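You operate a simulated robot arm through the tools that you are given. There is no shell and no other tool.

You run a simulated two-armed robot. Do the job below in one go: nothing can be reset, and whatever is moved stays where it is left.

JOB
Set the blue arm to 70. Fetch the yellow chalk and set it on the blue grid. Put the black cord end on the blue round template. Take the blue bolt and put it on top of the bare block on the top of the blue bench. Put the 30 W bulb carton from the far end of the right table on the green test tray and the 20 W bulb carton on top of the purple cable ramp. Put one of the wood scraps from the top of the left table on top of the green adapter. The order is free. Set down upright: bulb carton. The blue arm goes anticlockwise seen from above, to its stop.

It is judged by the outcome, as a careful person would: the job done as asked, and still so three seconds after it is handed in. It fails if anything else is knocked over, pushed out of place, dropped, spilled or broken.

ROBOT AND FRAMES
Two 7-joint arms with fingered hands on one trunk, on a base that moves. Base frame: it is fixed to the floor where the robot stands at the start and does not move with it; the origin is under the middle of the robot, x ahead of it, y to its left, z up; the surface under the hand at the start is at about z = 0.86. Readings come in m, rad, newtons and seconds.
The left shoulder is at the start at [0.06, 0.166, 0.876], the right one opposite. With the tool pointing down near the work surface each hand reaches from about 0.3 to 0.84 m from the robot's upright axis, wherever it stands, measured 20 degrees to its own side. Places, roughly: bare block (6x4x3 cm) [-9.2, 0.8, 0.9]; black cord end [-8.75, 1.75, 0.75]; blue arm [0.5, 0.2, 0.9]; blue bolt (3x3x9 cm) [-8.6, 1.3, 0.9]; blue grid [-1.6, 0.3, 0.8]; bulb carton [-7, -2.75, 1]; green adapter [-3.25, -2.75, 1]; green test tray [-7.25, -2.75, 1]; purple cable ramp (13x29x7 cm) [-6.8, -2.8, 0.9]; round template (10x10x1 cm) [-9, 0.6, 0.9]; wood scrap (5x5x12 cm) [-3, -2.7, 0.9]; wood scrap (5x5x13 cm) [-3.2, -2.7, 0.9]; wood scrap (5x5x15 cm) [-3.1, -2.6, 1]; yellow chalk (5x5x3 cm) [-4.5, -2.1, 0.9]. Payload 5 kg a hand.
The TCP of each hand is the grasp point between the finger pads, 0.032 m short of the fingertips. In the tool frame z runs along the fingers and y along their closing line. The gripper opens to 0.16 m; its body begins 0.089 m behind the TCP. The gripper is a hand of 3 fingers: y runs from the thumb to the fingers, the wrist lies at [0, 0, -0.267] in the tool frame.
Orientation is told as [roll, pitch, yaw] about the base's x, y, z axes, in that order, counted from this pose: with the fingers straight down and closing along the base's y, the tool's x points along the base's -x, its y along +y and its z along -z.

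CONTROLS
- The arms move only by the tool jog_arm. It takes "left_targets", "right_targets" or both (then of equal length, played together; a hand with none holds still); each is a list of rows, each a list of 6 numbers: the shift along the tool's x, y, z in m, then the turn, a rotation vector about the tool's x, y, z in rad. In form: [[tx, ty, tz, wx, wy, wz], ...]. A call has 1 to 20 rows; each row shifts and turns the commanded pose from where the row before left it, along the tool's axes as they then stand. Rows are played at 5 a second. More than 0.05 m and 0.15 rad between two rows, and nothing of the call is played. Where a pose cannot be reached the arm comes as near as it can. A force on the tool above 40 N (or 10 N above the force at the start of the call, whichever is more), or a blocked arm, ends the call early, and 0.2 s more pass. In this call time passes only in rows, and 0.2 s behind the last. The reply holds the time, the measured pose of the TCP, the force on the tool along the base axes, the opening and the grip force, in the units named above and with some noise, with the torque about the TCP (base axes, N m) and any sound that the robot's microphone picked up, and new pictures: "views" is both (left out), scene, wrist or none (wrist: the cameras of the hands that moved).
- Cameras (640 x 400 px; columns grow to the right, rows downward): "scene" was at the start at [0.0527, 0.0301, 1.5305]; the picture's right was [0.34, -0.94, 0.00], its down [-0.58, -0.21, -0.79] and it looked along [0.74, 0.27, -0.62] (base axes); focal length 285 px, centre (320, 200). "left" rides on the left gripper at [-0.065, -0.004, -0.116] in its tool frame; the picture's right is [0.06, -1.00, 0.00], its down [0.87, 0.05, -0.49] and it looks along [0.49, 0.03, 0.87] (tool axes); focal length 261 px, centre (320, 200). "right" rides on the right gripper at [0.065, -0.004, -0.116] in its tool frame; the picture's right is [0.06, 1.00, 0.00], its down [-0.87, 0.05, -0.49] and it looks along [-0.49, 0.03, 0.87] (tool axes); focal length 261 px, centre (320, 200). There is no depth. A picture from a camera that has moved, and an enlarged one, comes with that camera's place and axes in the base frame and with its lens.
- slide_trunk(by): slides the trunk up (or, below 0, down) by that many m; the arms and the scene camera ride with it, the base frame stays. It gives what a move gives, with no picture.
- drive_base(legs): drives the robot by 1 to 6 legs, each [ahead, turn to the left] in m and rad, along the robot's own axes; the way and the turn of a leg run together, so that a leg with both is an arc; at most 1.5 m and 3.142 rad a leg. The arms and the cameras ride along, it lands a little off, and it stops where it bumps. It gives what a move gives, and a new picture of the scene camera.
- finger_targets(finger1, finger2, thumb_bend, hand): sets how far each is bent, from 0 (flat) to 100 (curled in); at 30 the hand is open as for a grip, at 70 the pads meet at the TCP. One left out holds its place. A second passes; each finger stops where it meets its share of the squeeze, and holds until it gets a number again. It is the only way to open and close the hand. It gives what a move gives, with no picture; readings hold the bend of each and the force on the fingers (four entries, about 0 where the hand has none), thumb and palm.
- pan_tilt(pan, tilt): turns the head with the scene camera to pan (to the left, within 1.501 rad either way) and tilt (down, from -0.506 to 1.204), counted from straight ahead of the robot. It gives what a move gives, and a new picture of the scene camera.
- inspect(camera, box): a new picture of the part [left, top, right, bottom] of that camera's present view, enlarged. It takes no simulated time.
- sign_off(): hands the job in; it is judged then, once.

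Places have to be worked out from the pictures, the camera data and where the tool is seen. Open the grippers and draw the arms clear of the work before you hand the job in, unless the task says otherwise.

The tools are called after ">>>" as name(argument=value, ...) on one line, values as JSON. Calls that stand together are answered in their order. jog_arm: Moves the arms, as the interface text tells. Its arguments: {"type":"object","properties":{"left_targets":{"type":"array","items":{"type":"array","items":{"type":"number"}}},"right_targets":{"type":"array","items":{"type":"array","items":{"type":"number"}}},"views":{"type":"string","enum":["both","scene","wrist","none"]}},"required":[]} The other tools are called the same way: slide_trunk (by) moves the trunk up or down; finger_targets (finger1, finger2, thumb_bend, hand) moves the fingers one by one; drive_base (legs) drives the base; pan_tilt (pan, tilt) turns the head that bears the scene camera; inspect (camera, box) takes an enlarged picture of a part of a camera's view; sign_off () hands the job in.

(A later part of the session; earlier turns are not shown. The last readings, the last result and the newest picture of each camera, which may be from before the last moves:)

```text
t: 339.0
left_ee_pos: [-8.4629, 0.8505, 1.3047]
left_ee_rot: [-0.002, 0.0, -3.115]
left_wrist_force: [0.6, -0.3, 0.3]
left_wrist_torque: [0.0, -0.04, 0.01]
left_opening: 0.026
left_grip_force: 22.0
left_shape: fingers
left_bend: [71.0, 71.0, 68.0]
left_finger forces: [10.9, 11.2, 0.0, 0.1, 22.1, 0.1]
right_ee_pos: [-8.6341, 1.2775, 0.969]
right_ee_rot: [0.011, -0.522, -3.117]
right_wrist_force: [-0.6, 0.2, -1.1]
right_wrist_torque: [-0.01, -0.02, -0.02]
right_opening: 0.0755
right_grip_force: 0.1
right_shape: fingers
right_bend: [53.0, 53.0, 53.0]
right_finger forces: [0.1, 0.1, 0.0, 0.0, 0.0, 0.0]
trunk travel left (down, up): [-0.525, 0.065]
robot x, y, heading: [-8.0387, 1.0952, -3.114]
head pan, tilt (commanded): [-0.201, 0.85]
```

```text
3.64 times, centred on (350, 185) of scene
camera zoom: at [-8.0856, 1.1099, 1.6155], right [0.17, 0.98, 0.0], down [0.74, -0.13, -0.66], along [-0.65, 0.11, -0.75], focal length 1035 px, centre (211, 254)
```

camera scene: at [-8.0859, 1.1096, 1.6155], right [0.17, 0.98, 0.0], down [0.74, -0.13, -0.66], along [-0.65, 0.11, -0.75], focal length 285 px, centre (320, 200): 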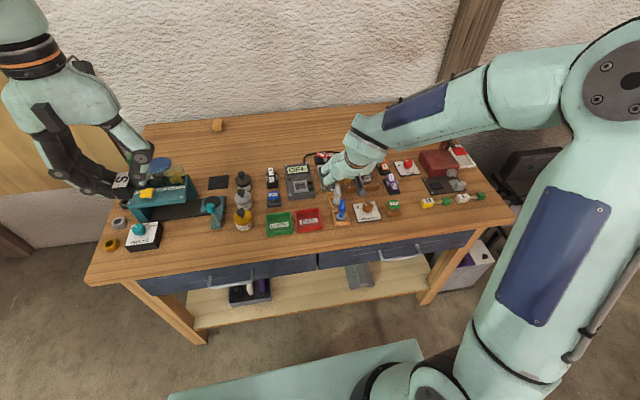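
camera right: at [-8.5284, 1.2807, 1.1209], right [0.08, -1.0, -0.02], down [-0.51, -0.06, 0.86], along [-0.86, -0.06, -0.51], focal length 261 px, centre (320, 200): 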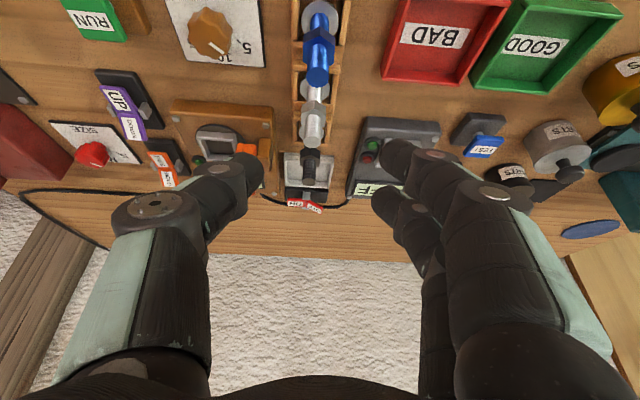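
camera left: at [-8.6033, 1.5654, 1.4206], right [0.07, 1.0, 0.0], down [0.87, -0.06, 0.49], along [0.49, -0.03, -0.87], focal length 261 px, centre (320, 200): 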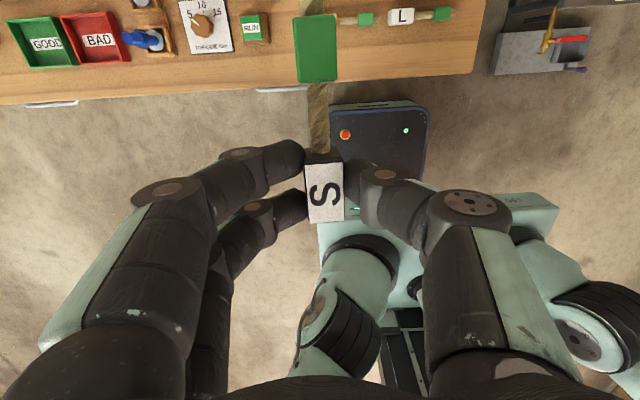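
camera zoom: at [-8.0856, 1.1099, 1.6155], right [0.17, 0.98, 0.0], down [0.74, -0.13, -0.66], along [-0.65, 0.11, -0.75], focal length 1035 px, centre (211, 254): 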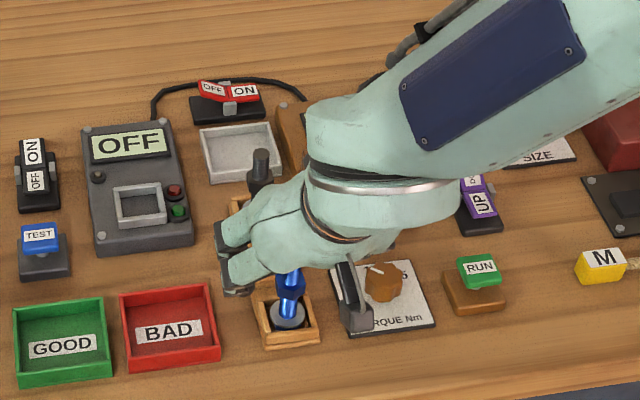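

Centred. I descend the last 3.7 cm and close on the hex collar.

>>> jog_arm(right_targets=[[0.0083, 0, 0.017, 0, 0, 0], [0.0084, 0, 0.0161, 0, 0, 0]], views="none")

>>> inspect(camera="right", box=[200, 40, 440, 260])

```text
t: 339.6
left_ee_pos: [-8.4621, 0.8508, 1.3045]
left_ee_rot: [-0.001, -0.002, -3.115]
left_wrist_force: [0.4, 0.1, -0.2]
left_wrist_torque: [0.02, 0.0, -0.02]
left_opening: 0.0261
left_grip_force: 22.4
left_shape: fingers
left_bend: [71.0, 71.0, 68.0]
left_finger forces: [10.8, 11.3, 0.0, 0.0, 22.1, 0.1]
right_ee_pos: [-8.635, 1.2767, 0.9319]
right_ee_rot: [0.009, -0.522, -3.12]
right_wrist_force: [-0.1, 0.8, 0.9]
right_wrist_torque: [-0.01, -0.03, 0.0]
right_opening: 0.0757
right_grip_force: 0.1
right_shape: fingers
right_bend: [53.0, 53.0, 53.0]
right_finger forces: [0.0, 0.1, 0.0, 0.0, 0.1, 0.1]
trunk travel left (down, up): [-0.525, 0.065]
robot x, y, heading: [-8.0411, 1.0957, -3.112]
head pan, tilt (commanded): [-0.201, 0.85]
```

```text
1.82 times, centred on (320, 150) of right
camera zoom: at [-8.5216, 1.2846, 0.9999], right [0.08, -1.0, -0.02], down [-0.51, -0.06, 0.86], along [-0.86, -0.06, -0.51], focal length 474 px, centre (320, 291)
```

zoom: 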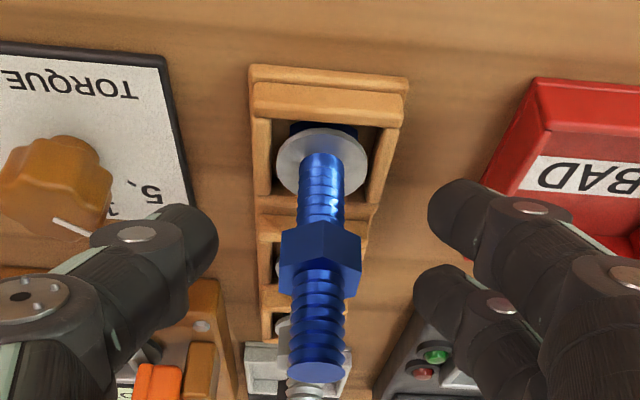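

The hex collar is right at the grip point. I close the right hand on it.

>>> finger_targets(hand="right", finger1=72, finger2=72, thumb_bend=72)

>>> inspect(camera="right", box=[200, 40, 440, 260])

```text
t: 340.6
left_ee_pos: [-8.4634, 0.8507, 1.304]
left_ee_rot: [-0.001, 0.001, -3.115]
left_wrist_force: [-0.3, 0.0, 0.4]
left_wrist_torque: [0.01, -0.01, 0.01]
left_opening: 0.0259
left_grip_force: 22.3
left_shape: fingers
left_bend: [71.0, 71.0, 68.0]
left_finger forces: [10.8, 11.2, 0.1, 0.0, 22.1, 0.1]
right_ee_pos: [-8.6367, 1.2762, 0.9321]
right_ee_rot: [0.01, -0.523, -3.12]
right_wrist_force: [0.3, 0.2, 0.9]
right_wrist_torque: [0.0, 0.02, -0.03]
right_opening: 0.0221
right_grip_force: 9.5
right_shape: fingers
right_bend: [69.0, 71.0, 69.0]
right_finger forces: [7.2, 3.9, 0.0, 0.0, 9.0, 0.0]
trunk travel left (down, up): [-0.525, 0.065]
robot x, y, heading: [-8.0364, 1.0954, -3.117]
head pan, tilt (commanded): [-0.201, 0.85]
```

```text
1.82 times, centred on (320, 150) of right
camera zoom: at [-8.5216, 1.2844, 1.0], right [0.08, -1.0, -0.02], down [-0.51, -0.06, 0.86], along [-0.86, -0.06, -0.51], focal length 474 px, centre (320, 291)
```

zoom: 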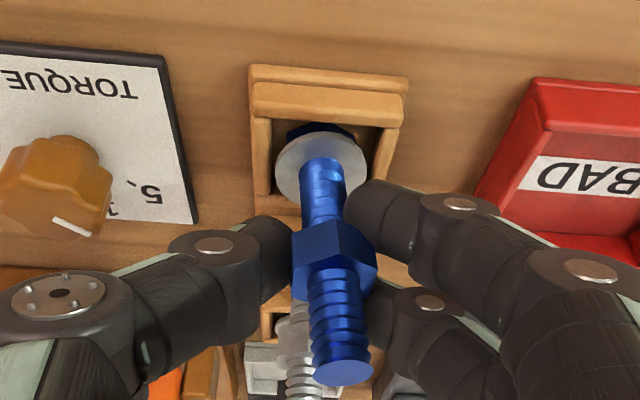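

The bolt leaned a few degrees toward the fingers as it closed (the thumb pushes farther). I reopen slightly, shift the hand 4 mm toward the thumb side and regrip.

>>> finger_targets(hand="right", finger1=61, finger2=61, thumb_bend=61)

>>> jog_arm(right_targets=[[0, -0.004, 0, 0, 0, 0]], views="none")

>>> inspect(camera="right", box=[200, 40, 440, 260])

```text
t: 341.6
left_ee_pos: [-8.4624, 0.8516, 1.3034]
left_ee_rot: [-0.001, 0.001, -3.116]
left_wrist_force: [0.2, -0.6, -0.8]
left_wrist_torque: [-0.01, -0.01, 0.03]
left_opening: 0.0258
left_grip_force: 21.7
left_shape: fingers
left_bend: [71.0, 71.0, 68.0]
left_finger forces: [10.8, 11.4, 0.1, 0.1, 22.1, 0.0]
right_ee_pos: [-8.6349, 1.276, 0.9325]
right_ee_rot: [0.01, -0.523, -3.119]
right_wrist_force: [0.8, -0.2, -0.6]
right_wrist_torque: [-0.01, 0.03, 0.0]
right_opening: 0.0428
right_grip_force: 0.2
right_shape: fingers
right_bend: [61.0, 61.0, 61.0]
right_finger forces: [0.1, 0.1, 0.1, 0.1, 0.1, 0.0]
trunk travel left (down, up): [-0.525, 0.065]
robot x, y, heading: [-8.0432, 1.0952, -3.11]
head pan, tilt (commanded): [-0.201, 0.85]
```

```text
t: 342.0
left_ee_pos: [-8.4624, 0.8506, 1.3043]
left_ee_rot: [-0.001, 0.0, -3.116]
left_wrist_force: [-0.2, -0.1, -0.5]
left_wrist_torque: [-0.01, -0.05, 0.01]
left_opening: 0.0259
left_grip_force: 21.6
left_shape: fingers
left_bend: [71.0, 71.0, 68.0]
left_finger forces: [10.8, 11.3, 0.1, 0.0, 22.1, 0.0]
right_ee_pos: [-8.6362, 1.28, 0.9327]
right_ee_rot: [0.011, -0.523, -3.119]
right_wrist_force: [-0.1, -0.4, -1.2]
right_wrist_torque: [-0.02, 0.01, 0.01]
right_opening: 0.0433
right_grip_force: 0.0
right_shape: fingers
right_bend: [61.0, 61.0, 61.0]
right_finger forces: [0.0, 0.1, 0.1, 0.0, 0.1, 0.0]
trunk travel left (down, up): [-0.525, 0.065]
robot x, y, heading: [-8.0397, 1.0942, -3.11]
head pan, tilt (commanded): [-0.201, 0.85]
```

```text
1.82 times, centred on (320, 150) of right
camera zoom: at [-8.5218, 1.2884, 0.9998], right [0.08, -1.0, -0.02], down [-0.51, -0.06, 0.86], along [-0.86, -0.06, -0.51], focal length 474 px, centre (320, 291)
```

zoom: 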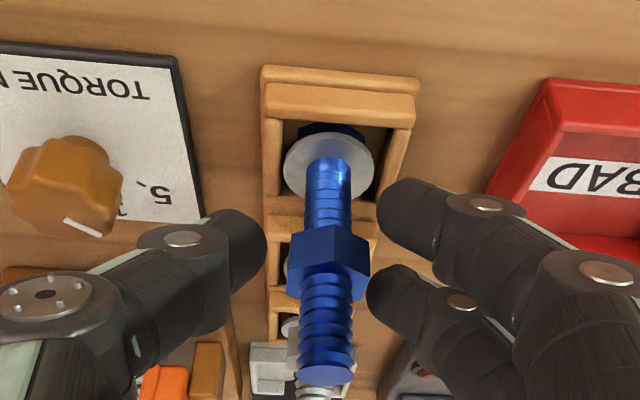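

The bolt stands upright again. I close once more.

>>> finger_targets(hand="right", finger1=72, finger2=72, thumb_bend=72)

>>> inspect(camera="right", box=[200, 40, 440, 260])

```text
t: 343.0
left_ee_pos: [-8.4627, 0.8508, 1.304]
left_ee_rot: [-0.003, 0.002, -3.115]
left_wrist_force: [0.2, -0.2, -0.2]
left_wrist_torque: [-0.01, 0.0, 0.02]
left_opening: 0.0259
left_grip_force: 22.3
left_shape: fingers
left_bend: [71.0, 71.0, 68.0]
left_finger forces: [10.8, 11.3, 0.1, 0.0, 22.1, 0.1]
right_ee_pos: [-8.6372, 1.28, 0.9321]
right_ee_rot: [0.012, -0.522, -3.121]
right_wrist_force: [0.1, 0.3, -0.6]
right_wrist_torque: [-0.03, 0.05, 0.02]
right_opening: 0.0228
right_grip_force: 10.3
right_shape: fingers
right_bend: [69.0, 70.0, 68.0]
right_finger forces: [5.3, 5.4, 0.0, 0.0, 9.7, 0.0]
trunk travel left (down, up): [-0.525, 0.065]
robot x, y, heading: [-8.0381, 1.096, -3.109]
head pan, tilt (commanded): [-0.201, 0.85]
```

```text
1.82 times, centred on (320, 150) of right
camera zoom: at [-8.5219, 1.2882, 0.9998], right [0.08, -1.0, -0.02], down [-0.51, -0.06, 0.86], along [-0.86, -0.06, -0.51], focal length 474 px, centre (320, 291)
```

zoom: 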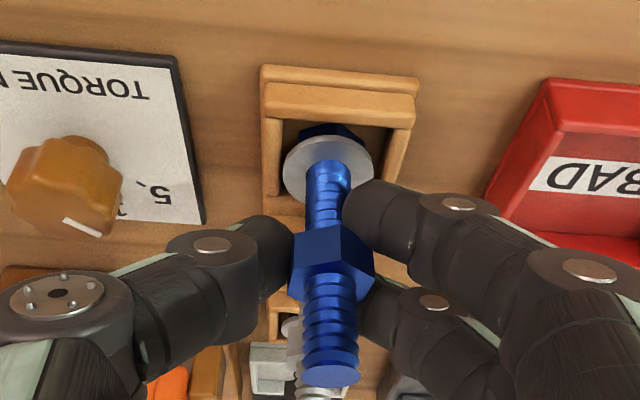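

Now it is gripped straight. I firm up a little and lift it out of the rack.

>>> finger_targets(hand="right", finger1=75, finger2=75, thumb_bend=75)

>>> jog_arm(right_targets=[[-0.0075, 0, -0.013, 0, 0, 0], [-0.0125, 0, -0.0217, 0, 0, 0], [-0.02, 0, -0.0347, 0, 0, 0]], views="both")

>>> inspect(camera="right", box=[200, 40, 440, 260])

```text
t: 344.0
left_ee_pos: [-8.4622, 0.8511, 1.3063]
left_ee_rot: [-0.002, -0.001, -3.113]
left_wrist_force: [-0.8, 0.0, -0.6]
left_wrist_torque: [0.0, -0.02, 0.01]
left_opening: 0.026
left_grip_force: 22.2
left_shape: fingers
left_bend: [71.0, 71.0, 68.0]
left_finger forces: [10.8, 11.3, 0.0, 0.0, 22.2, 0.1]
right_ee_pos: [-8.6366, 1.2827, 0.9322]
right_ee_rot: [0.01, -0.52, -3.119]
right_wrist_force: [-0.7, 0.6, 0.2]
right_wrist_torque: [-0.01, 0.01, 0.0]
right_opening: 0.0217
right_grip_force: 17.0
right_shape: fingers
right_bend: [72.0, 72.0, 68.0]
right_finger forces: [9.1, 8.9, 0.1, 0.0, 15.7, 0.0]
trunk travel left (down, up): [-0.525, 0.065]
robot x, y, heading: [-8.0417, 1.0957, -3.11]
head pan, tilt (commanded): [-0.201, 0.85]
```

```text
t: 344.8
left_ee_pos: [-8.4612, 0.8504, 1.3059]
left_ee_rot: [0.0, -0.001, -3.116]
left_wrist_force: [0.6, 0.4, 0.2]
left_wrist_torque: [0.0, 0.0, -0.03]
left_opening: 0.0262
left_grip_force: 22.3
left_shape: fingers
left_bend: [71.0, 71.0, 68.0]
left_finger forces: [10.8, 11.4, 0.0, 0.0, 22.1, 0.1]
right_ee_pos: [-8.6366, 1.2801, 1.0099]
right_ee_rot: [0.008, -0.523, -3.12]
right_wrist_force: [-0.6, 1.4, -0.8]
right_wrist_torque: [0.04, 0.03, 0.01]
right_opening: 0.0212
right_grip_force: 17.3
right_shape: fingers
right_bend: [72.0, 72.0, 68.0]
right_finger forces: [9.1, 8.9, 0.0, 0.0, 15.7, 0.0]
trunk travel left (down, up): [-0.525, 0.065]
robot x, y, heading: [-8.0432, 1.0966, -3.11]
head pan, tilt (commanded): [-0.201, 0.85]
camera scene: at [-8.0841, 1.1099, 1.6154], right [0.17, 0.98, 0.0], down [0.74, -0.13, -0.66], along [-0.65, 0.11, -0.75], focal length 285 px, centre (320, 200)
camera right: at [-8.5221, 1.2885, 1.0784], right [0.08, -1.0, -0.02], down [-0.51, -0.06, 0.86], along [-0.86, -0.06, -0.51], focal length 261 px, centre (320, 200)
```

scene: 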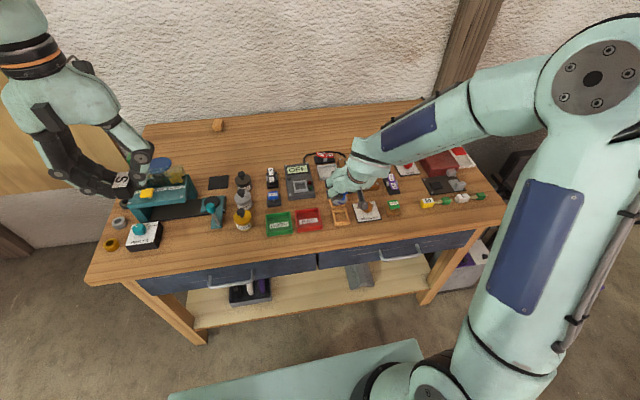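
right: 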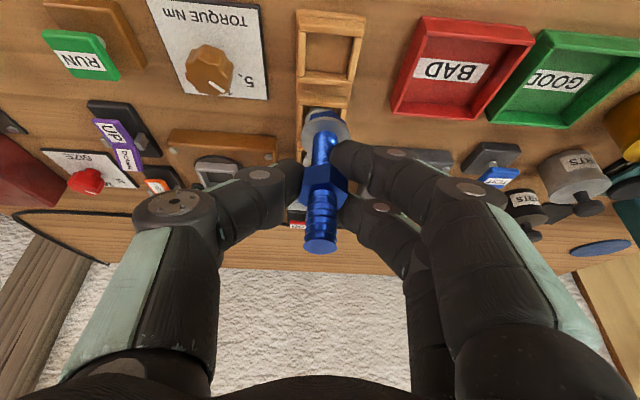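

```text
1.82 times, centred on (320, 150) of right
camera zoom: at [-8.5221, 1.2885, 1.0784], right [0.08, -1.0, -0.02], down [-0.51, -0.06, 0.86], along [-0.86, -0.06, -0.51], focal length 474 px, centre (320, 291)
```

zoom: 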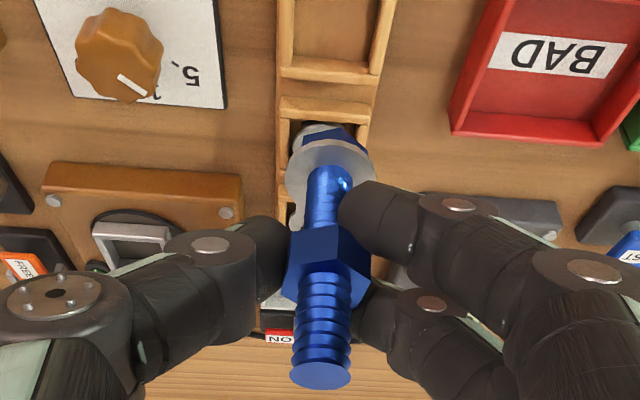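

The bolt is out of the rack, nearly vertical in the hand. I raise it to carry height, then shift the robot left along the bench to face the template and block.

>>> jog_arm(right_targets=[[-0.0023, 0, -0.0391, 0, 0, 0], [-0.0023, 0, -0.0391, 0, 0, 0], [-0.0023, 0, -0.0391, 0, 0, 0], [-0.0023, 0, -0.0391, 0, 0, 0], [-0.0023, 0, -0.0391, 0, 0, 0], [-0.0023, 0, -0.0391, 0, 0, 0], [-0.0023, 0, -0.0391, 0, 0, 0], [-0.0023, 0, -0.0391, 0, 0, 0]], views="none")

>>> drive_base(legs=[[-0.08, 0], [0, 1.54], [0.42, 0], [0, -1.571]])

>>> pan_tilt(pan=0.0, tilt=0.75)

```text
t: 346.6
left_ee_pos: [-8.4617, 0.8499, 1.3039]
left_ee_rot: [-0.003, -0.002, -3.116]
left_wrist_force: [0.0, 0.4, 0.3]
left_wrist_torque: [-0.01, 0.03, -0.03]
left_opening: 0.0258
left_grip_force: 22.3
left_shape: fingers
left_bend: [71.0, 71.0, 68.0]
left_finger forces: [10.8, 11.3, 0.0, 0.0, 22.1, 0.1]
right_ee_pos: [-8.4955, 1.2885, 1.2925]
right_ee_rot: [0.011, -0.521, -3.118]
right_wrist_force: [0.9, -0.3, -2.3]
right_wrist_torque: [0.02, 0.0, -0.02]
right_opening: 0.0209
right_grip_force: 16.3
right_shape: fingers
right_bend: [72.0, 72.0, 68.0]
right_finger forces: [9.0, 8.9, 0.0, 0.1, 15.5, 0.0]
trunk travel left (down, up): [-0.525, 0.065]
robot x, y, heading: [-8.0367, 1.1004, -3.115]
head pan, tilt (commanded): [-0.201, 0.85]
```

```text
t: 357.7
left_ee_pos: [-8.3701, 0.4276, 1.3047]
left_ee_rot: [-0.002, 0.001, -3.1]
left_wrist_force: [-0.6, -0.8, -0.4]
left_wrist_torque: [-0.01, 0.02, 0.02]
left_opening: 0.0257
left_grip_force: 20.9
left_shape: fingers
left_bend: [71.0, 72.0, 68.0]
left_finger forces: [10.4, 10.9, 0.1, 0.0, 21.4, 0.1]
right_ee_pos: [-8.4102, 0.8637, 1.2914]
right_ee_rot: [0.009, -0.522, -3.103]
right_wrist_force: [0.5, 0.0, -2.0]
right_wrist_torque: [0.0, 0.0, -0.03]
right_opening: 0.0207
right_grip_force: 15.8
right_shape: fingers
right_bend: [72.0, 72.0, 68.0]
right_finger forces: [7.6, 8.6, 0.0, 0.1, 14.8, 0.0]
trunk travel left (down, up): [-0.525, 0.065]
robot x, y, heading: [-7.9512, 0.6782, -3.1]
head pan, tilt (commanded): [-0.201, 0.85]
camera scene: at [-7.9959, 0.6925, 1.6155], right [0.16, 0.99, 0.0], down [0.74, -0.12, -0.66], along [-0.65, 0.1, -0.75], focal length 285 px, centre (320, 200)
```

scene: 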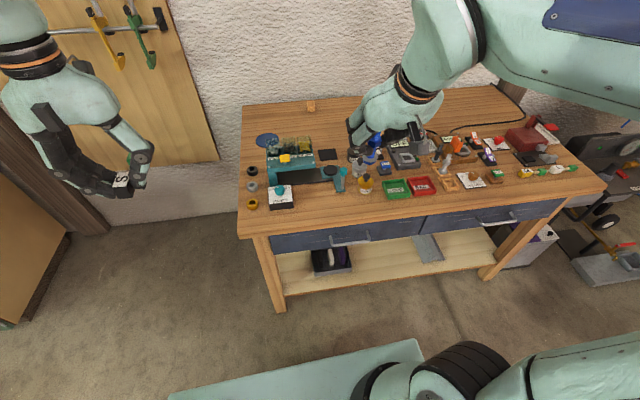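

```text
t: 358.4
left_ee_pos: [-8.37, 0.4282, 1.3041]
left_ee_rot: [-0.001, 0.0, -3.101]
left_wrist_force: [-0.4, -0.9, -1.3]
left_wrist_torque: [0.0, -0.01, 0.0]
left_opening: 0.0253
left_grip_force: 21.0
left_shape: fingers
left_bend: [71.0, 72.0, 68.0]
left_finger forces: [10.6, 10.9, 0.0, 0.0, 21.4, 0.0]
right_ee_pos: [-8.4102, 0.8636, 1.2921]
right_ee_rot: [0.01, -0.521, -3.103]
right_wrist_force: [0.6, -0.4, -1.8]
right_wrist_torque: [0.0, -0.09, -0.02]
right_opening: 0.0207
right_grip_force: 15.4
right_shape: fingers
right_bend: [72.0, 72.0, 68.0]
right_finger forces: [7.6, 8.7, 0.1, 0.0, 14.9, 0.0]
trunk travel left (down, up): [-0.525, 0.065]
robot x, y, heading: [-7.9489, 0.6783, -3.101]
head pan, tilt (commanded): [0.0, 0.75]
camera scene: at [-8.0015, 0.6765, 1.6235], right [-0.04, 1.0, 0.0], down [0.68, 0.03, -0.73], along [-0.73, -0.03, -0.68], focal length 285 px, centre (320, 200)
```

scene: 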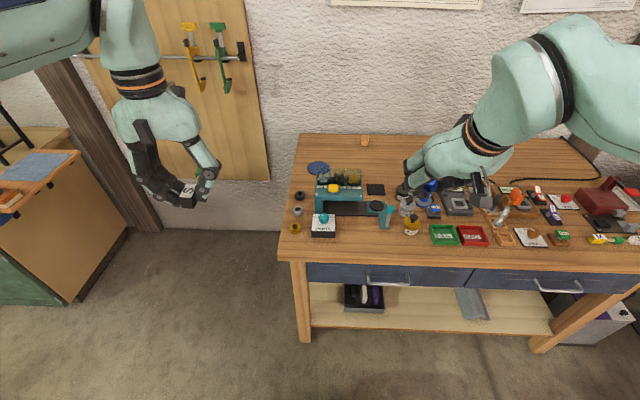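

The blue disc is at about [−9.02, 0.62] and the block at [−9.23, 0.84]. I zoom in on that corner.

>>> inspect(camera="scene", box=[280, 120, 420, 250])

```text
3.08 times, centred on (350, 185) of scene
camera zoom: at [-8.0015, 0.6765, 1.6235], right [-0.04, 1.0, 0.0], down [0.68, 0.03, -0.73], along [-0.73, -0.03, -0.68], focal length 876 px, centre (228, 246)
```

zoom: 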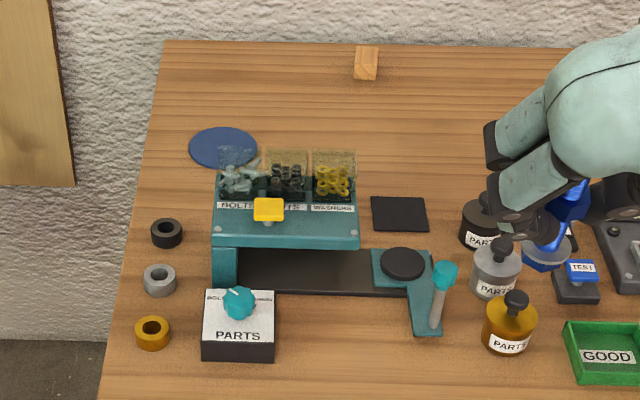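

The template is at ≈[−9.015, 0.627], the block's top at ≈[−9.236, 0.847]. I drive closer (staying short of the bench edge) and raise the trunk a bit more for reach.

>>> drive_base(legs=[[0, -0.04], [0.34, 0]])

>>> slide_trunk(by=0.05)

>>> pan_tilt(pan=0.0, tilt=0.9)

>>> inspect(camera="scene", box=[250, 80, 430, 230])

```text
t: 361.1
left_ee_pos: [-8.7195, 0.441, 1.304]
left_ee_rot: [0.0, -0.001, -3.134]
left_wrist_force: [-0.2, 1.0, -0.4]
left_wrist_torque: [-0.02, -0.03, -0.05]
left_opening: 0.0258
left_grip_force: 21.6
left_shape: fingers
left_bend: [71.0, 72.0, 68.0]
left_finger forces: [10.5, 10.9, 0.0, 0.0, 21.5, 0.0]
right_ee_pos: [-8.7468, 0.8789, 1.2922]
right_ee_rot: [0.011, -0.522, -3.139]
right_wrist_force: [0.0, -0.1, -2.2]
right_wrist_torque: [0.01, -0.01, 0.01]
right_opening: 0.0204
right_grip_force: 15.4
right_shape: fingers
right_bend: [72.0, 72.0, 68.0]
right_finger forces: [7.6, 8.8, 0.0, 0.0, 14.9, 0.0]
trunk travel left (down, up): [-0.525, 0.065]
robot x, y, heading: [-8.2905, 0.6745, -3.127]
head pan, tilt (commanded): [0.0, 0.75]
camera scene: at [-8.344, 0.6765, 1.6234], right [-0.01, 1.0, 0.0], down [0.68, 0.01, -0.73], along [-0.73, -0.01, -0.68], focal length 285 px, centre (320, 200)
```

scene: 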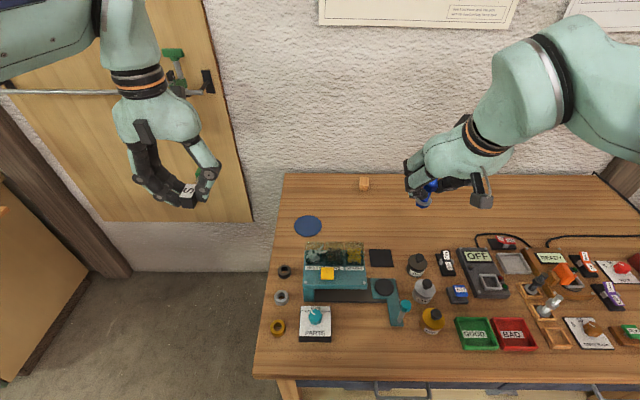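

```text
t: 362.0
left_ee_pos: [-8.7187, 0.4406, 1.3552]
left_ee_rot: [-0.003, -0.001, -3.134]
left_wrist_force: [-0.2, -0.1, -0.3]
left_wrist_torque: [0.01, -0.02, 0.0]
left_opening: 0.0258
left_grip_force: 21.1
left_shape: fingers
left_bend: [71.0, 72.0, 68.0]
left_finger forces: [10.5, 11.0, 0.1, 0.0, 21.3, 0.0]
right_ee_pos: [-8.7463, 0.8774, 1.342]
right_ee_rot: [0.01, -0.523, -3.138]
right_wrist_force: [0.6, -0.3, -1.8]
right_wrist_torque: [0.02, -0.04, 0.04]
right_opening: 0.0205
right_grip_force: 15.7
right_shape: fingers
right_bend: [72.0, 72.0, 68.0]
right_finger forces: [7.6, 8.6, 0.0, 0.1, 14.8, 0.0]
trunk travel left (down, up): [-0.575, 0.015]
robot x, y, heading: [-8.2933, 0.6759, -3.135]
head pan, tilt (commanded): [0.0, 0.75]
```

```text
t: 362.7
left_ee_pos: [-8.7195, 0.4408, 1.3545]
left_ee_rot: [-0.001, 0.001, -3.135]
left_wrist_force: [0.2, 0.0, -0.6]
left_wrist_torque: [0.01, 0.02, 0.0]
left_opening: 0.026
left_grip_force: 21.2
left_shape: fingers
left_bend: [71.0, 72.0, 68.0]
left_finger forces: [10.6, 10.9, 0.0, 0.0, 21.4, 0.0]
right_ee_pos: [-8.7454, 0.8789, 1.3419]
right_ee_rot: [0.011, -0.523, -3.137]
right_wrist_force: [-0.6, 0.1, -1.9]
right_wrist_torque: [-0.01, -0.02, 0.04]
right_opening: 0.0208
right_grip_force: 15.5
right_shape: fingers
right_bend: [72.0, 72.0, 68.0]
right_finger forces: [7.7, 8.7, 0.0, 0.0, 14.9, 0.1]
trunk travel left (down, up): [-0.575, 0.015]
robot x, y, heading: [-8.2917, 0.6777, -3.133]
head pan, tilt (commanded): [0.0, 0.901]
camera scene: at [-8.3353, 0.6766, 1.6616], right [-0.01, 1.0, 0.0], down [0.78, 0.01, -0.62], along [-0.62, -0.01, -0.78], focal length 285 px, centre (320, 200)
```

scene: 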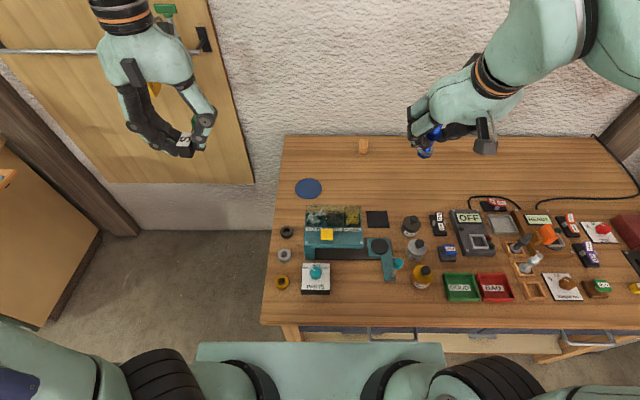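

```text
2.67 times, centred on (340, 155) of scene
camera zoom: at [-8.3353, 0.6766, 1.6616], right [-0.01, 1.0, 0.0], down [0.78, 0.01, -0.62], along [-0.62, -0.01, -0.78], focal length 759 px, centre (267, 320)
```

zoom: 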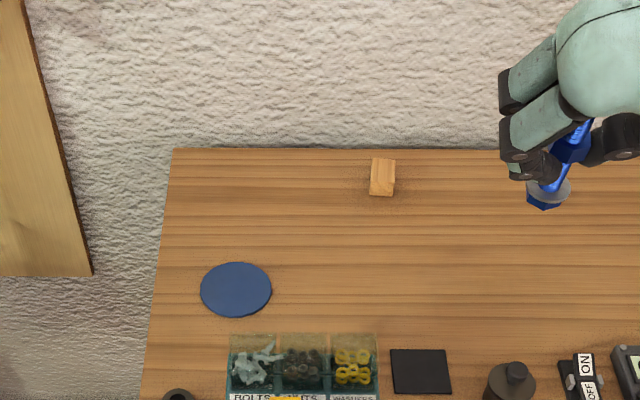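

Template centre ≈ [−9.018, 0.624], block top centre ≈ [−9.235, 0.842]. I bring the S cord over the template with the left hand.

>>> jog_arm(left_targets=[[-0.0349, -0.0231, 0.02, 0, 0, 0], [-0.0349, -0.0231, 0.02, 0, 0, 0], [-0.0349, -0.0231, 0.02, 0, 0, 0], [-0.0349, -0.0231, 0.02, 0, 0, 0], [-0.0349, -0.0231, 0.02, 0, 0, 0], [-0.0349, -0.0231, 0.02, 0, 0, 0], [-0.0349, -0.0231, 0.02, 0, 0, 0], [-0.0349, -0.0231, 0.02, 0, 0, 0], [0, 0, 0.045, 0, 0, 0], [0, 0, 0.045, 0, 0, 0], [0, 0, 0.03, 0, 0, 0]], views="both")

>>> inspect(camera="scene", box=[250, 80, 430, 230])

```text
t: 365.1
left_ee_pos: [-8.9989, 0.6239, 1.0733]
left_ee_rot: [-0.003, -0.001, -3.134]
left_wrist_force: [-0.1, 0.1, 0.0]
left_wrist_torque: [0.04, 0.01, 0.0]
left_opening: 0.0255
left_grip_force: 21.4
left_shape: fingers
left_bend: [71.0, 72.0, 68.0]
left_finger forces: [10.3, 10.9, 0.1, 0.0, 21.4, 0.0]
right_ee_pos: [-8.7463, 0.8775, 1.3415]
right_ee_rot: [0.01, -0.521, -3.138]
right_wrist_force: [0.3, 0.0, -2.2]
right_wrist_torque: [0.02, -0.01, -0.02]
right_opening: 0.0205
right_grip_force: 15.5
right_shape: fingers
right_bend: [72.0, 72.0, 68.0]
right_finger forces: [7.9, 8.7, 0.0, 0.0, 14.9, 0.0]
trunk travel left (down, up): [-0.575, 0.015]
robot x, y, heading: [-8.2947, 0.675, -3.133]
head pan, tilt (commanded): [0.0, 0.901]
camera scene: at [-8.3354, 0.6764, 1.6616], right [-0.01, 1.0, 0.0], down [0.78, 0.01, -0.62], along [-0.62, -0.01, -0.78], focal length 285 px, centre (320, 200)
camera left: at [-9.0647, 0.6265, 1.1895], right [0.06, 1.0, 0.0], down [0.87, -0.05, 0.49], along [0.49, -0.03, -0.87], focal length 261 px, centre (320, 200)
```

scene: 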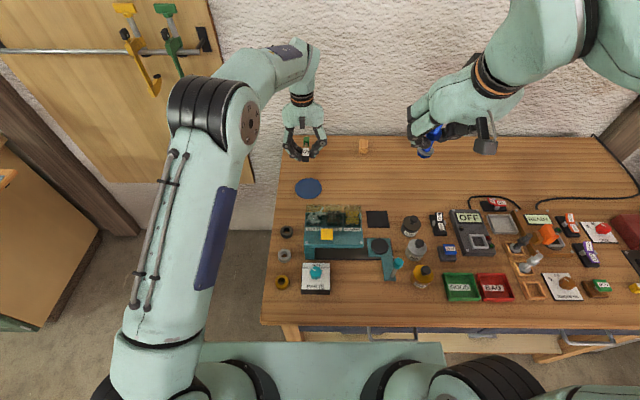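
left: 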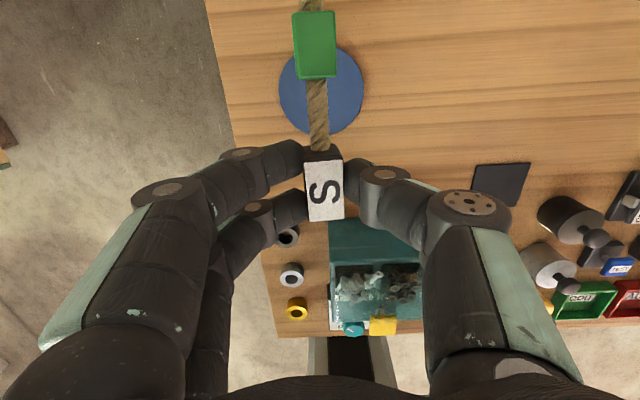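

```text
2.67 times, centred on (340, 155) of scene
camera zoom: at [-8.3354, 0.6764, 1.6616], right [-0.01, 1.0, 0.0], down [0.78, 0.01, -0.62], along [-0.62, -0.01, -0.78], focal length 759 px, centre (267, 320)
```

zoom: 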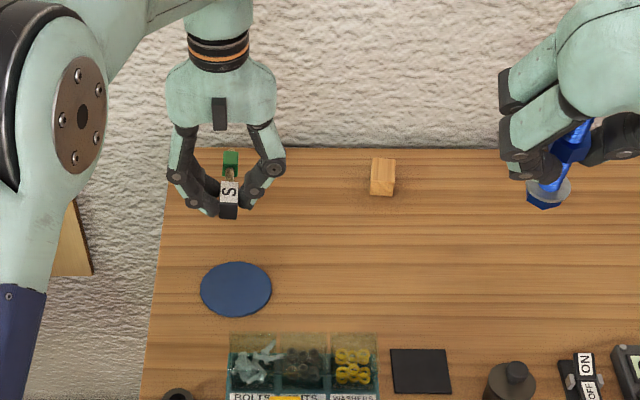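

By the wrist view the disc is centred at [−9.026, 0.625]. I shift 1.3 cm further in so that the black end sits well on it, and lower.

>>> jog_arm(left_targets=[[-0.0135, -0.001, 0.03, 0, 0, 0], [0, 0, 0.045, 0, 0, 0], [0, 0, 0.045, 0, 0, 0], [0, 0, 0.025, 0, 0, 0]], views="both")

>>> inspect(camera="scene", box=[280, 130, 380, 230])

```text
t: 366.1
left_ee_pos: [-9.0133, 0.6256, 0.9305]
left_ee_rot: [0.0, -0.002, -3.135]
left_wrist_force: [0.2, -0.2, 0.4]
left_wrist_torque: [0.0, -0.04, 0.04]
left_opening: 0.0256
left_grip_force: 21.2
left_shape: fingers
left_bend: [71.0, 72.0, 68.0]
left_finger forces: [10.3, 10.9, 0.0, 0.0, 21.4, 0.1]
right_ee_pos: [-8.7452, 0.8782, 1.3415]
right_ee_rot: [0.011, -0.522, -3.139]
right_wrist_force: [-0.9, -0.3, -1.3]
right_wrist_torque: [0.0, 0.01, 0.02]
right_opening: 0.0207
right_grip_force: 16.0
right_shape: fingers
right_bend: [72.0, 72.0, 68.0]
right_finger forces: [7.9, 8.7, 0.0, 0.1, 14.9, 0.0]
trunk travel left (down, up): [-0.575, 0.015]
robot x, y, heading: [-8.2922, 0.6769, -3.135]
head pan, tilt (commanded): [0.0, 0.901]
camera scene: at [-8.3354, 0.6768, 1.6616], right [-0.01, 1.0, 0.0], down [0.78, 0.01, -0.62], along [-0.62, -0.01, -0.78], focal length 285 px, centre (320, 200)
camera left: at [-9.0791, 0.6279, 1.0457], right [0.06, 1.0, 0.0], down [0.87, -0.05, 0.49], along [0.49, -0.03, -0.87], focal length 261 px, centre (320, 200)
```

scene: 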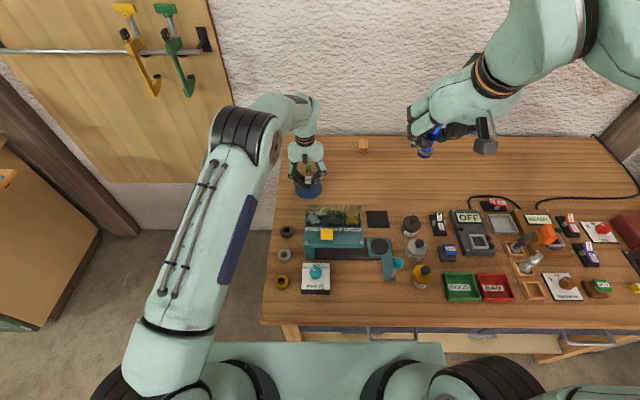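
left: 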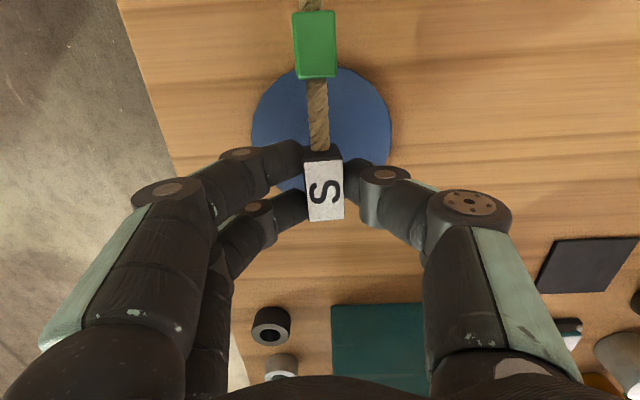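

```text
4.00 times, centred on (330, 180) of scene
camera zoom: at [-8.3354, 0.6768, 1.6616], right [-0.01, 1.0, 0.0], down [0.78, 0.01, -0.62], along [-0.62, -0.01, -0.78], focal length 1139 px, centre (280, 280)
```

zoom: 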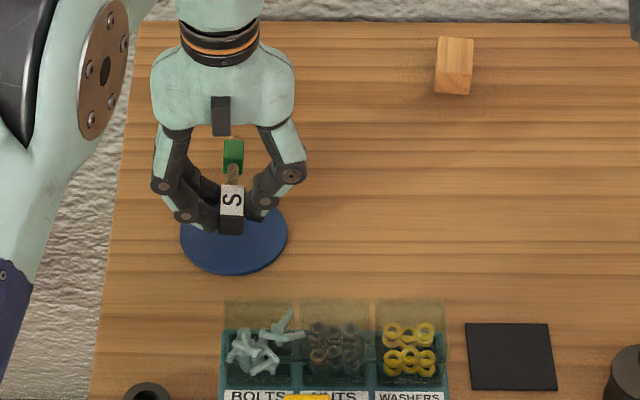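

The black end hovers over the disc. I lower in small steps to contact.

>>> jog_arm(left_targets=[[0, 0, 0.012, 0, 0, 0], [0, 0, 0.005, 0, 0, 0], [0, 0, 0.003, 0, 0, 0]], views="none")

>>> jog_arm(left_targets=[[0, 0, 0.002, 0, 0, 0]], views="none")

```text
t: 366.9
left_ee_pos: [-9.0137, 0.6263, 0.9106]
left_ee_rot: [-0.002, 0.001, -3.135]
left_wrist_force: [0.8, 0.1, -1.4]
left_wrist_torque: [0.02, 0.01, 0.03]
left_opening: 0.0256
left_grip_force: 21.5
left_shape: fingers
left_bend: [71.0, 72.0, 68.0]
left_finger forces: [10.4, 10.9, 0.0, 0.0, 21.4, 0.0]
right_ee_pos: [-8.745, 0.8794, 1.342]
right_ee_rot: [0.009, -0.521, -3.139]
right_wrist_force: [-0.8, -0.4, -3.3]
right_wrist_torque: [0.0, -0.04, 0.01]
right_opening: 0.0208
right_grip_force: 15.7
right_shape: fingers
right_bend: [72.0, 72.0, 68.0]
right_finger forces: [8.0, 8.8, 0.0, 0.0, 15.0, 0.0]
trunk travel left (down, up): [-0.575, 0.015]
robot x, y, heading: [-8.2903, 0.6772, -3.132]
head pan, tilt (commanded): [0.0, 0.901]
```

```text
t: 367.3
left_ee_pos: [-9.0139, 0.626, 0.9082]
left_ee_rot: [-0.003, -0.001, -3.134]
left_wrist_force: [0.3, -0.3, -0.3]
left_wrist_torque: [0.01, 0.01, -0.04]
left_opening: 0.0258
left_grip_force: 21.7
left_shape: fingers
left_bend: [71.0, 72.0, 68.0]
left_finger forces: [10.4, 10.9, 0.0, 0.1, 21.4, 0.0]
right_ee_pos: [-8.7456, 0.8793, 1.3409]
right_ee_rot: [0.011, -0.522, -3.137]
right_wrist_force: [1.3, -0.5, -1.4]
right_wrist_torque: [-0.02, 0.02, 0.03]
right_opening: 0.0204
right_grip_force: 15.8
right_shape: fingers
right_bend: [72.0, 72.0, 68.0]
right_finger forces: [7.9, 8.6, 0.1, 0.0, 14.9, 0.0]
trunk travel left (down, up): [-0.575, 0.015]
robot x, y, heading: [-8.2878, 0.6765, -3.138]
head pan, tilt (commanded): [0.0, 0.901]
```

>>> jog_arm(left_targets=[[0, 0, 0.002, 0, 0, 0]], views="none")

>>> jog_arm(left_targets=[[0, 0, 0.002, 0, 0, 0]], views="wrist")

```text
t: 367.7
left_ee_pos: [-9.0137, 0.6263, 0.9062]
left_ee_rot: [-0.002, 0.0, -3.133]
left_wrist_force: [0.6, 0.1, -0.4]
left_wrist_torque: [0.0, -0.04, 0.02]
left_opening: 0.0258
left_grip_force: 21.4
left_shape: fingers
left_bend: [71.0, 72.0, 68.0]
left_finger forces: [10.4, 10.9, 0.0, 0.1, 21.4, 0.0]
right_ee_pos: [-8.7454, 0.879, 1.3418]
right_ee_rot: [0.009, -0.522, -3.138]
right_wrist_force: [0.8, 0.0, -1.8]
right_wrist_torque: [-0.04, 0.01, -0.01]
right_opening: 0.0204
right_grip_force: 15.6
right_shape: fingers
right_bend: [72.0, 72.0, 68.0]
right_finger forces: [8.0, 8.8, 0.0, 0.0, 14.9, 0.0]
trunk travel left (down, up): [-0.575, 0.015]
robot x, y, heading: [-8.2904, 0.6763, -3.131]
head pan, tilt (commanded): [0.0, 0.901]
```

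```text
t: 368.1
left_ee_pos: [-9.0127, 0.6257, 0.9035]
left_ee_rot: [-0.002, 0.0, -3.134]
left_wrist_force: [0.0, -1.5, -1.0]
left_wrist_torque: [-0.02, 0.02, -0.02]
left_opening: 0.0255
left_grip_force: 21.3
left_shape: fingers
left_bend: [71.0, 72.0, 68.0]
left_finger forces: [10.4, 10.9, 0.0, 0.0, 21.4, 0.0]
right_ee_pos: [-8.7462, 0.879, 1.3408]
right_ee_rot: [0.011, -0.52, -3.139]
right_wrist_force: [0.2, 0.1, -2.5]
right_wrist_torque: [-0.03, 0.0, -0.01]
right_opening: 0.0205
right_grip_force: 15.6
right_shape: fingers
right_bend: [72.0, 72.0, 68.0]
right_finger forces: [8.0, 8.7, 0.0, 0.0, 14.9, 0.0]
trunk travel left (down, up): [-0.575, 0.015]
robot x, y, heading: [-8.2893, 0.6797, -3.129]
head pan, tilt (commanded): [0.0, 0.901]
camera left: at [-9.0781, 0.6275, 1.0197], right [0.06, 1.0, 0.0], down [0.87, -0.05, 0.49], along [0.49, -0.03, -0.87], focal length 261 px, centre (320, 200)
```

left: 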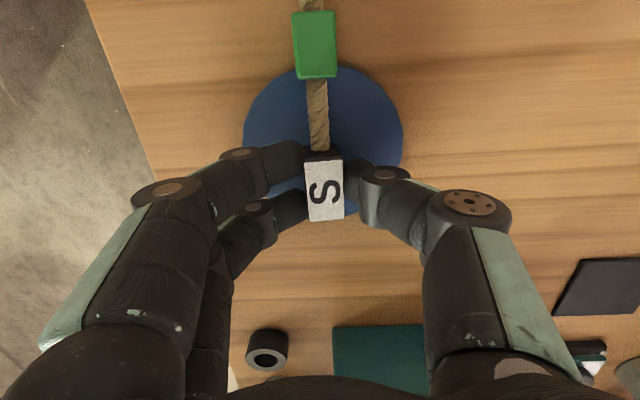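

>>> jog_arm(left_targets=[[0, 0, 0.002, 0, 0, 0]], views="none")

>>> jog_arm(left_targets=[[0, 0, 0.002, 0, 0, 0]], views="none")

>>> inspect(camera="scene", box=[280, 140, 340, 210])

```text
t: 368.5
left_ee_pos: [-9.013, 0.6253, 0.9035]
left_ee_rot: [-0.001, -0.001, -3.136]
left_wrist_force: [1.1, -0.1, 0.6]
left_wrist_torque: [0.01, 0.1, 0.0]
left_opening: 0.0257
left_grip_force: 22.1
left_shape: fingers
left_bend: [72.0, 72.0, 68.0]
left_finger forces: [11.0, 10.7, 0.0, 0.1, 21.6, 0.0]
right_ee_pos: [-8.7451, 0.8781, 1.3409]
right_ee_rot: [0.012, -0.522, -3.139]
right_wrist_force: [0.3, 0.1, -2.5]
right_wrist_torque: [0.0, 0.0, -0.01]
right_opening: 0.0206
right_grip_force: 16.1
right_shape: fingers
right_bend: [72.0, 72.0, 68.0]
right_finger forces: [8.0, 8.7, 0.1, 0.0, 14.9, 0.0]
trunk travel left (down, up): [-0.575, 0.015]
robot x, y, heading: [-8.2909, 0.6729, -3.134]
head pan, tilt (commanded): [0.0, 0.901]
```

```text
t: 368.9
left_ee_pos: [-9.0129, 0.6255, 0.9015]
left_ee_rot: [-0.003, -0.003, -3.135]
left_wrist_force: [-0.8, 0.0, 7.2]
left_wrist_torque: [0.05, 0.05, 0.04]
left_opening: 0.0257
left_grip_force: 24.2
left_shape: fingers
left_bend: [72.0, 72.0, 68.0]
left_finger forces: [12.5, 12.1, 0.0, 0.0, 22.9, 0.0]
right_ee_pos: [-8.7451, 0.8773, 1.3425]
right_ee_rot: [0.012, -0.521, -3.137]
right_wrist_force: [-0.3, 0.1, -2.1]
right_wrist_torque: [0.0, -0.01, 0.01]
right_opening: 0.0206
right_grip_force: 15.7
right_shape: fingers
right_bend: [72.0, 72.0, 68.0]
right_finger forces: [7.9, 8.7, 0.0, 0.0, 14.9, 0.0]
trunk travel left (down, up): [-0.575, 0.015]
robot x, y, heading: [-8.2886, 0.6781, -3.132]
head pan, tilt (commanded): [0.0, 0.901]
```

```text
5.71 times, centred on (310, 175) of scene
camera zoom: at [-8.3348, 0.6767, 1.6617], right [-0.01, 1.0, 0.0], down [0.78, 0.01, -0.62], along [-0.62, -0.01, -0.78], focal length 1627 px, centre (377, 343)
```

zoom: 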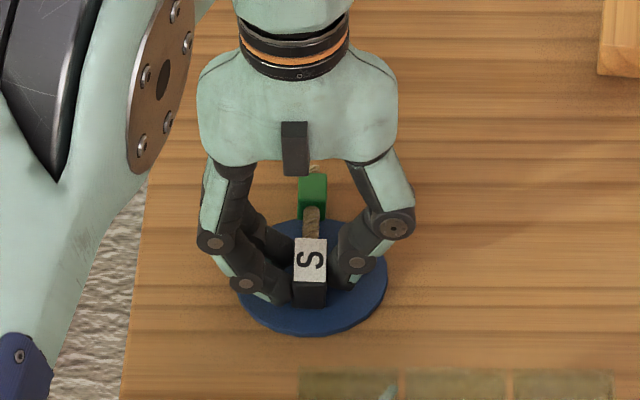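

Contact at 7 N: the black end rests on the disc. I open to the same width as before and rise straight up.

>>> finger_targets(hand="left", finger1=60, finger2=60, thumb_bend=60)

>>> jog_arm(left_targets=[[0, 0, -0.015, 0, 0, 0], [0, 0, -0.025, 0, 0, 0], [0, 0, -0.04, 0, 0, 0]], views="both")

>>> inspect(camera="scene", box=[280, 140, 340, 210])

```text
t: 369.9
left_ee_pos: [-9.0131, 0.6269, 0.903]
left_ee_rot: [-0.004, -0.005, -3.136]
left_wrist_force: [-4.3, 0.0, 27.6]
left_wrist_torque: [0.14, 0.09, -0.02]
left_opening: 0.0396
left_grip_force: 13.5
left_shape: fingers
left_bend: [62.0, 62.0, 62.0]
left_finger forces: [5.8, 6.6, 0.0, 0.0, 15.3, 0.0]
right_ee_pos: [-8.7443, 0.8799, 1.3423]
right_ee_rot: [0.012, -0.524, -3.141]
right_wrist_force: [-0.4, -0.6, -2.1]
right_wrist_torque: [-0.01, -0.04, 0.0]
right_opening: 0.0206
right_grip_force: 15.9
right_shape: fingers
right_bend: [72.0, 72.0, 68.0]
right_finger forces: [8.0, 8.6, 0.0, 0.1, 14.9, 0.0]
trunk travel left (down, up): [-0.575, 0.015]
robot x, y, heading: [-8.2904, 0.6752, -3.133]
head pan, tilt (commanded): [0.0, 0.901]
```

```text
t: 370.7
left_ee_pos: [-9.0123, 0.6251, 0.9811]
left_ee_rot: [-0.002, 0.001, -3.135]
left_wrist_force: [0.7, 0.5, 0.0]
left_wrist_torque: [0.02, 0.01, -0.02]
left_opening: 0.0466
left_grip_force: 0.0
left_shape: fingers
left_bend: [60.0, 60.0, 60.0]
left_finger forces: [0.0, 0.0, 0.1, 0.1, 0.0, 0.0]
right_ee_pos: [-8.7454, 0.8793, 1.341]
right_ee_rot: [0.01, -0.521, -3.137]
right_wrist_force: [0.5, 0.9, -1.8]
right_wrist_torque: [0.0, -0.01, 0.01]
right_opening: 0.0205
right_grip_force: 15.8
right_shape: fingers
right_bend: [72.0, 72.0, 68.0]
right_finger forces: [8.0, 8.7, 0.0, 0.0, 14.9, 0.0]
trunk travel left (down, up): [-0.575, 0.015]
robot x, y, heading: [-8.2915, 0.6746, -3.134]
head pan, tilt (commanded): [0.0, 0.901]
camera scene: at [-8.3346, 0.6766, 1.6615], right [-0.01, 1.0, 0.0], down [0.78, 0.01, -0.62], along [-0.62, -0.01, -0.78], focal length 285 px, centre (320, 200)
camera left: at [-9.0774, 0.6269, 1.0972], right [0.06, 1.0, 0.0], down [0.87, -0.05, 0.49], along [0.49, -0.03, -0.87], focal length 261 px, centre (320, 200)
```

scene: 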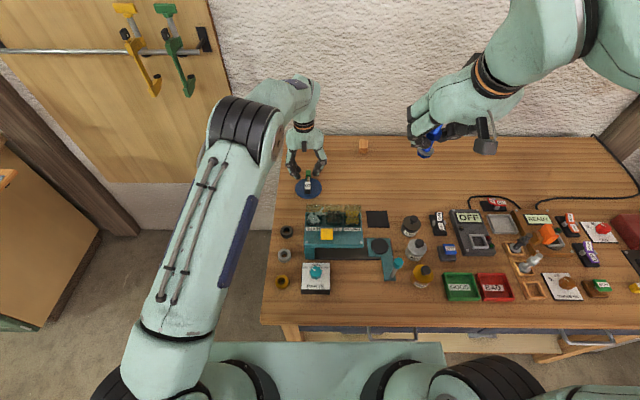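
left: 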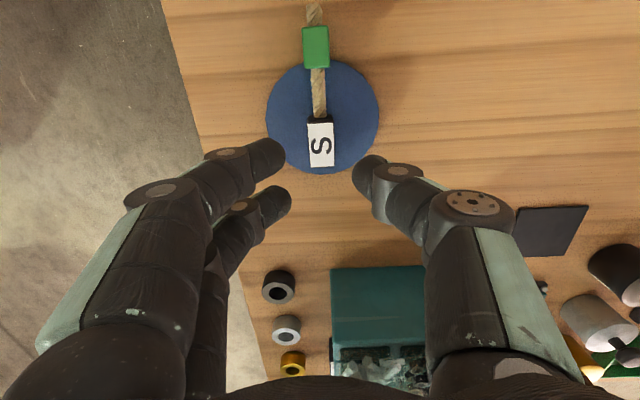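

```text
5.71 times, centred on (310, 175) of scene
camera zoom: at [-8.3346, 0.6766, 1.6615], right [-0.01, 1.0, 0.0], down [0.78, 0.01, -0.62], along [-0.62, -0.01, -0.78], focal length 1627 px, centre (377, 343)
```

zoom: 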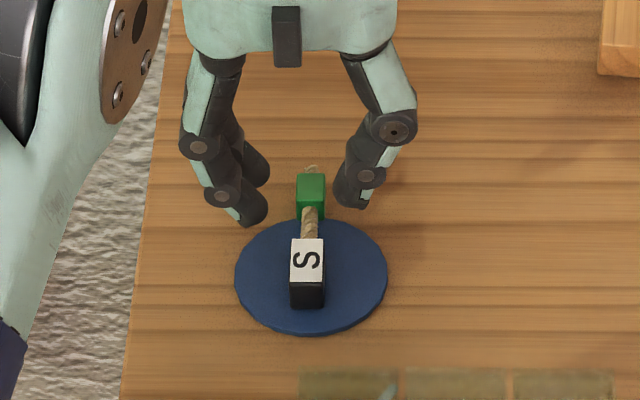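

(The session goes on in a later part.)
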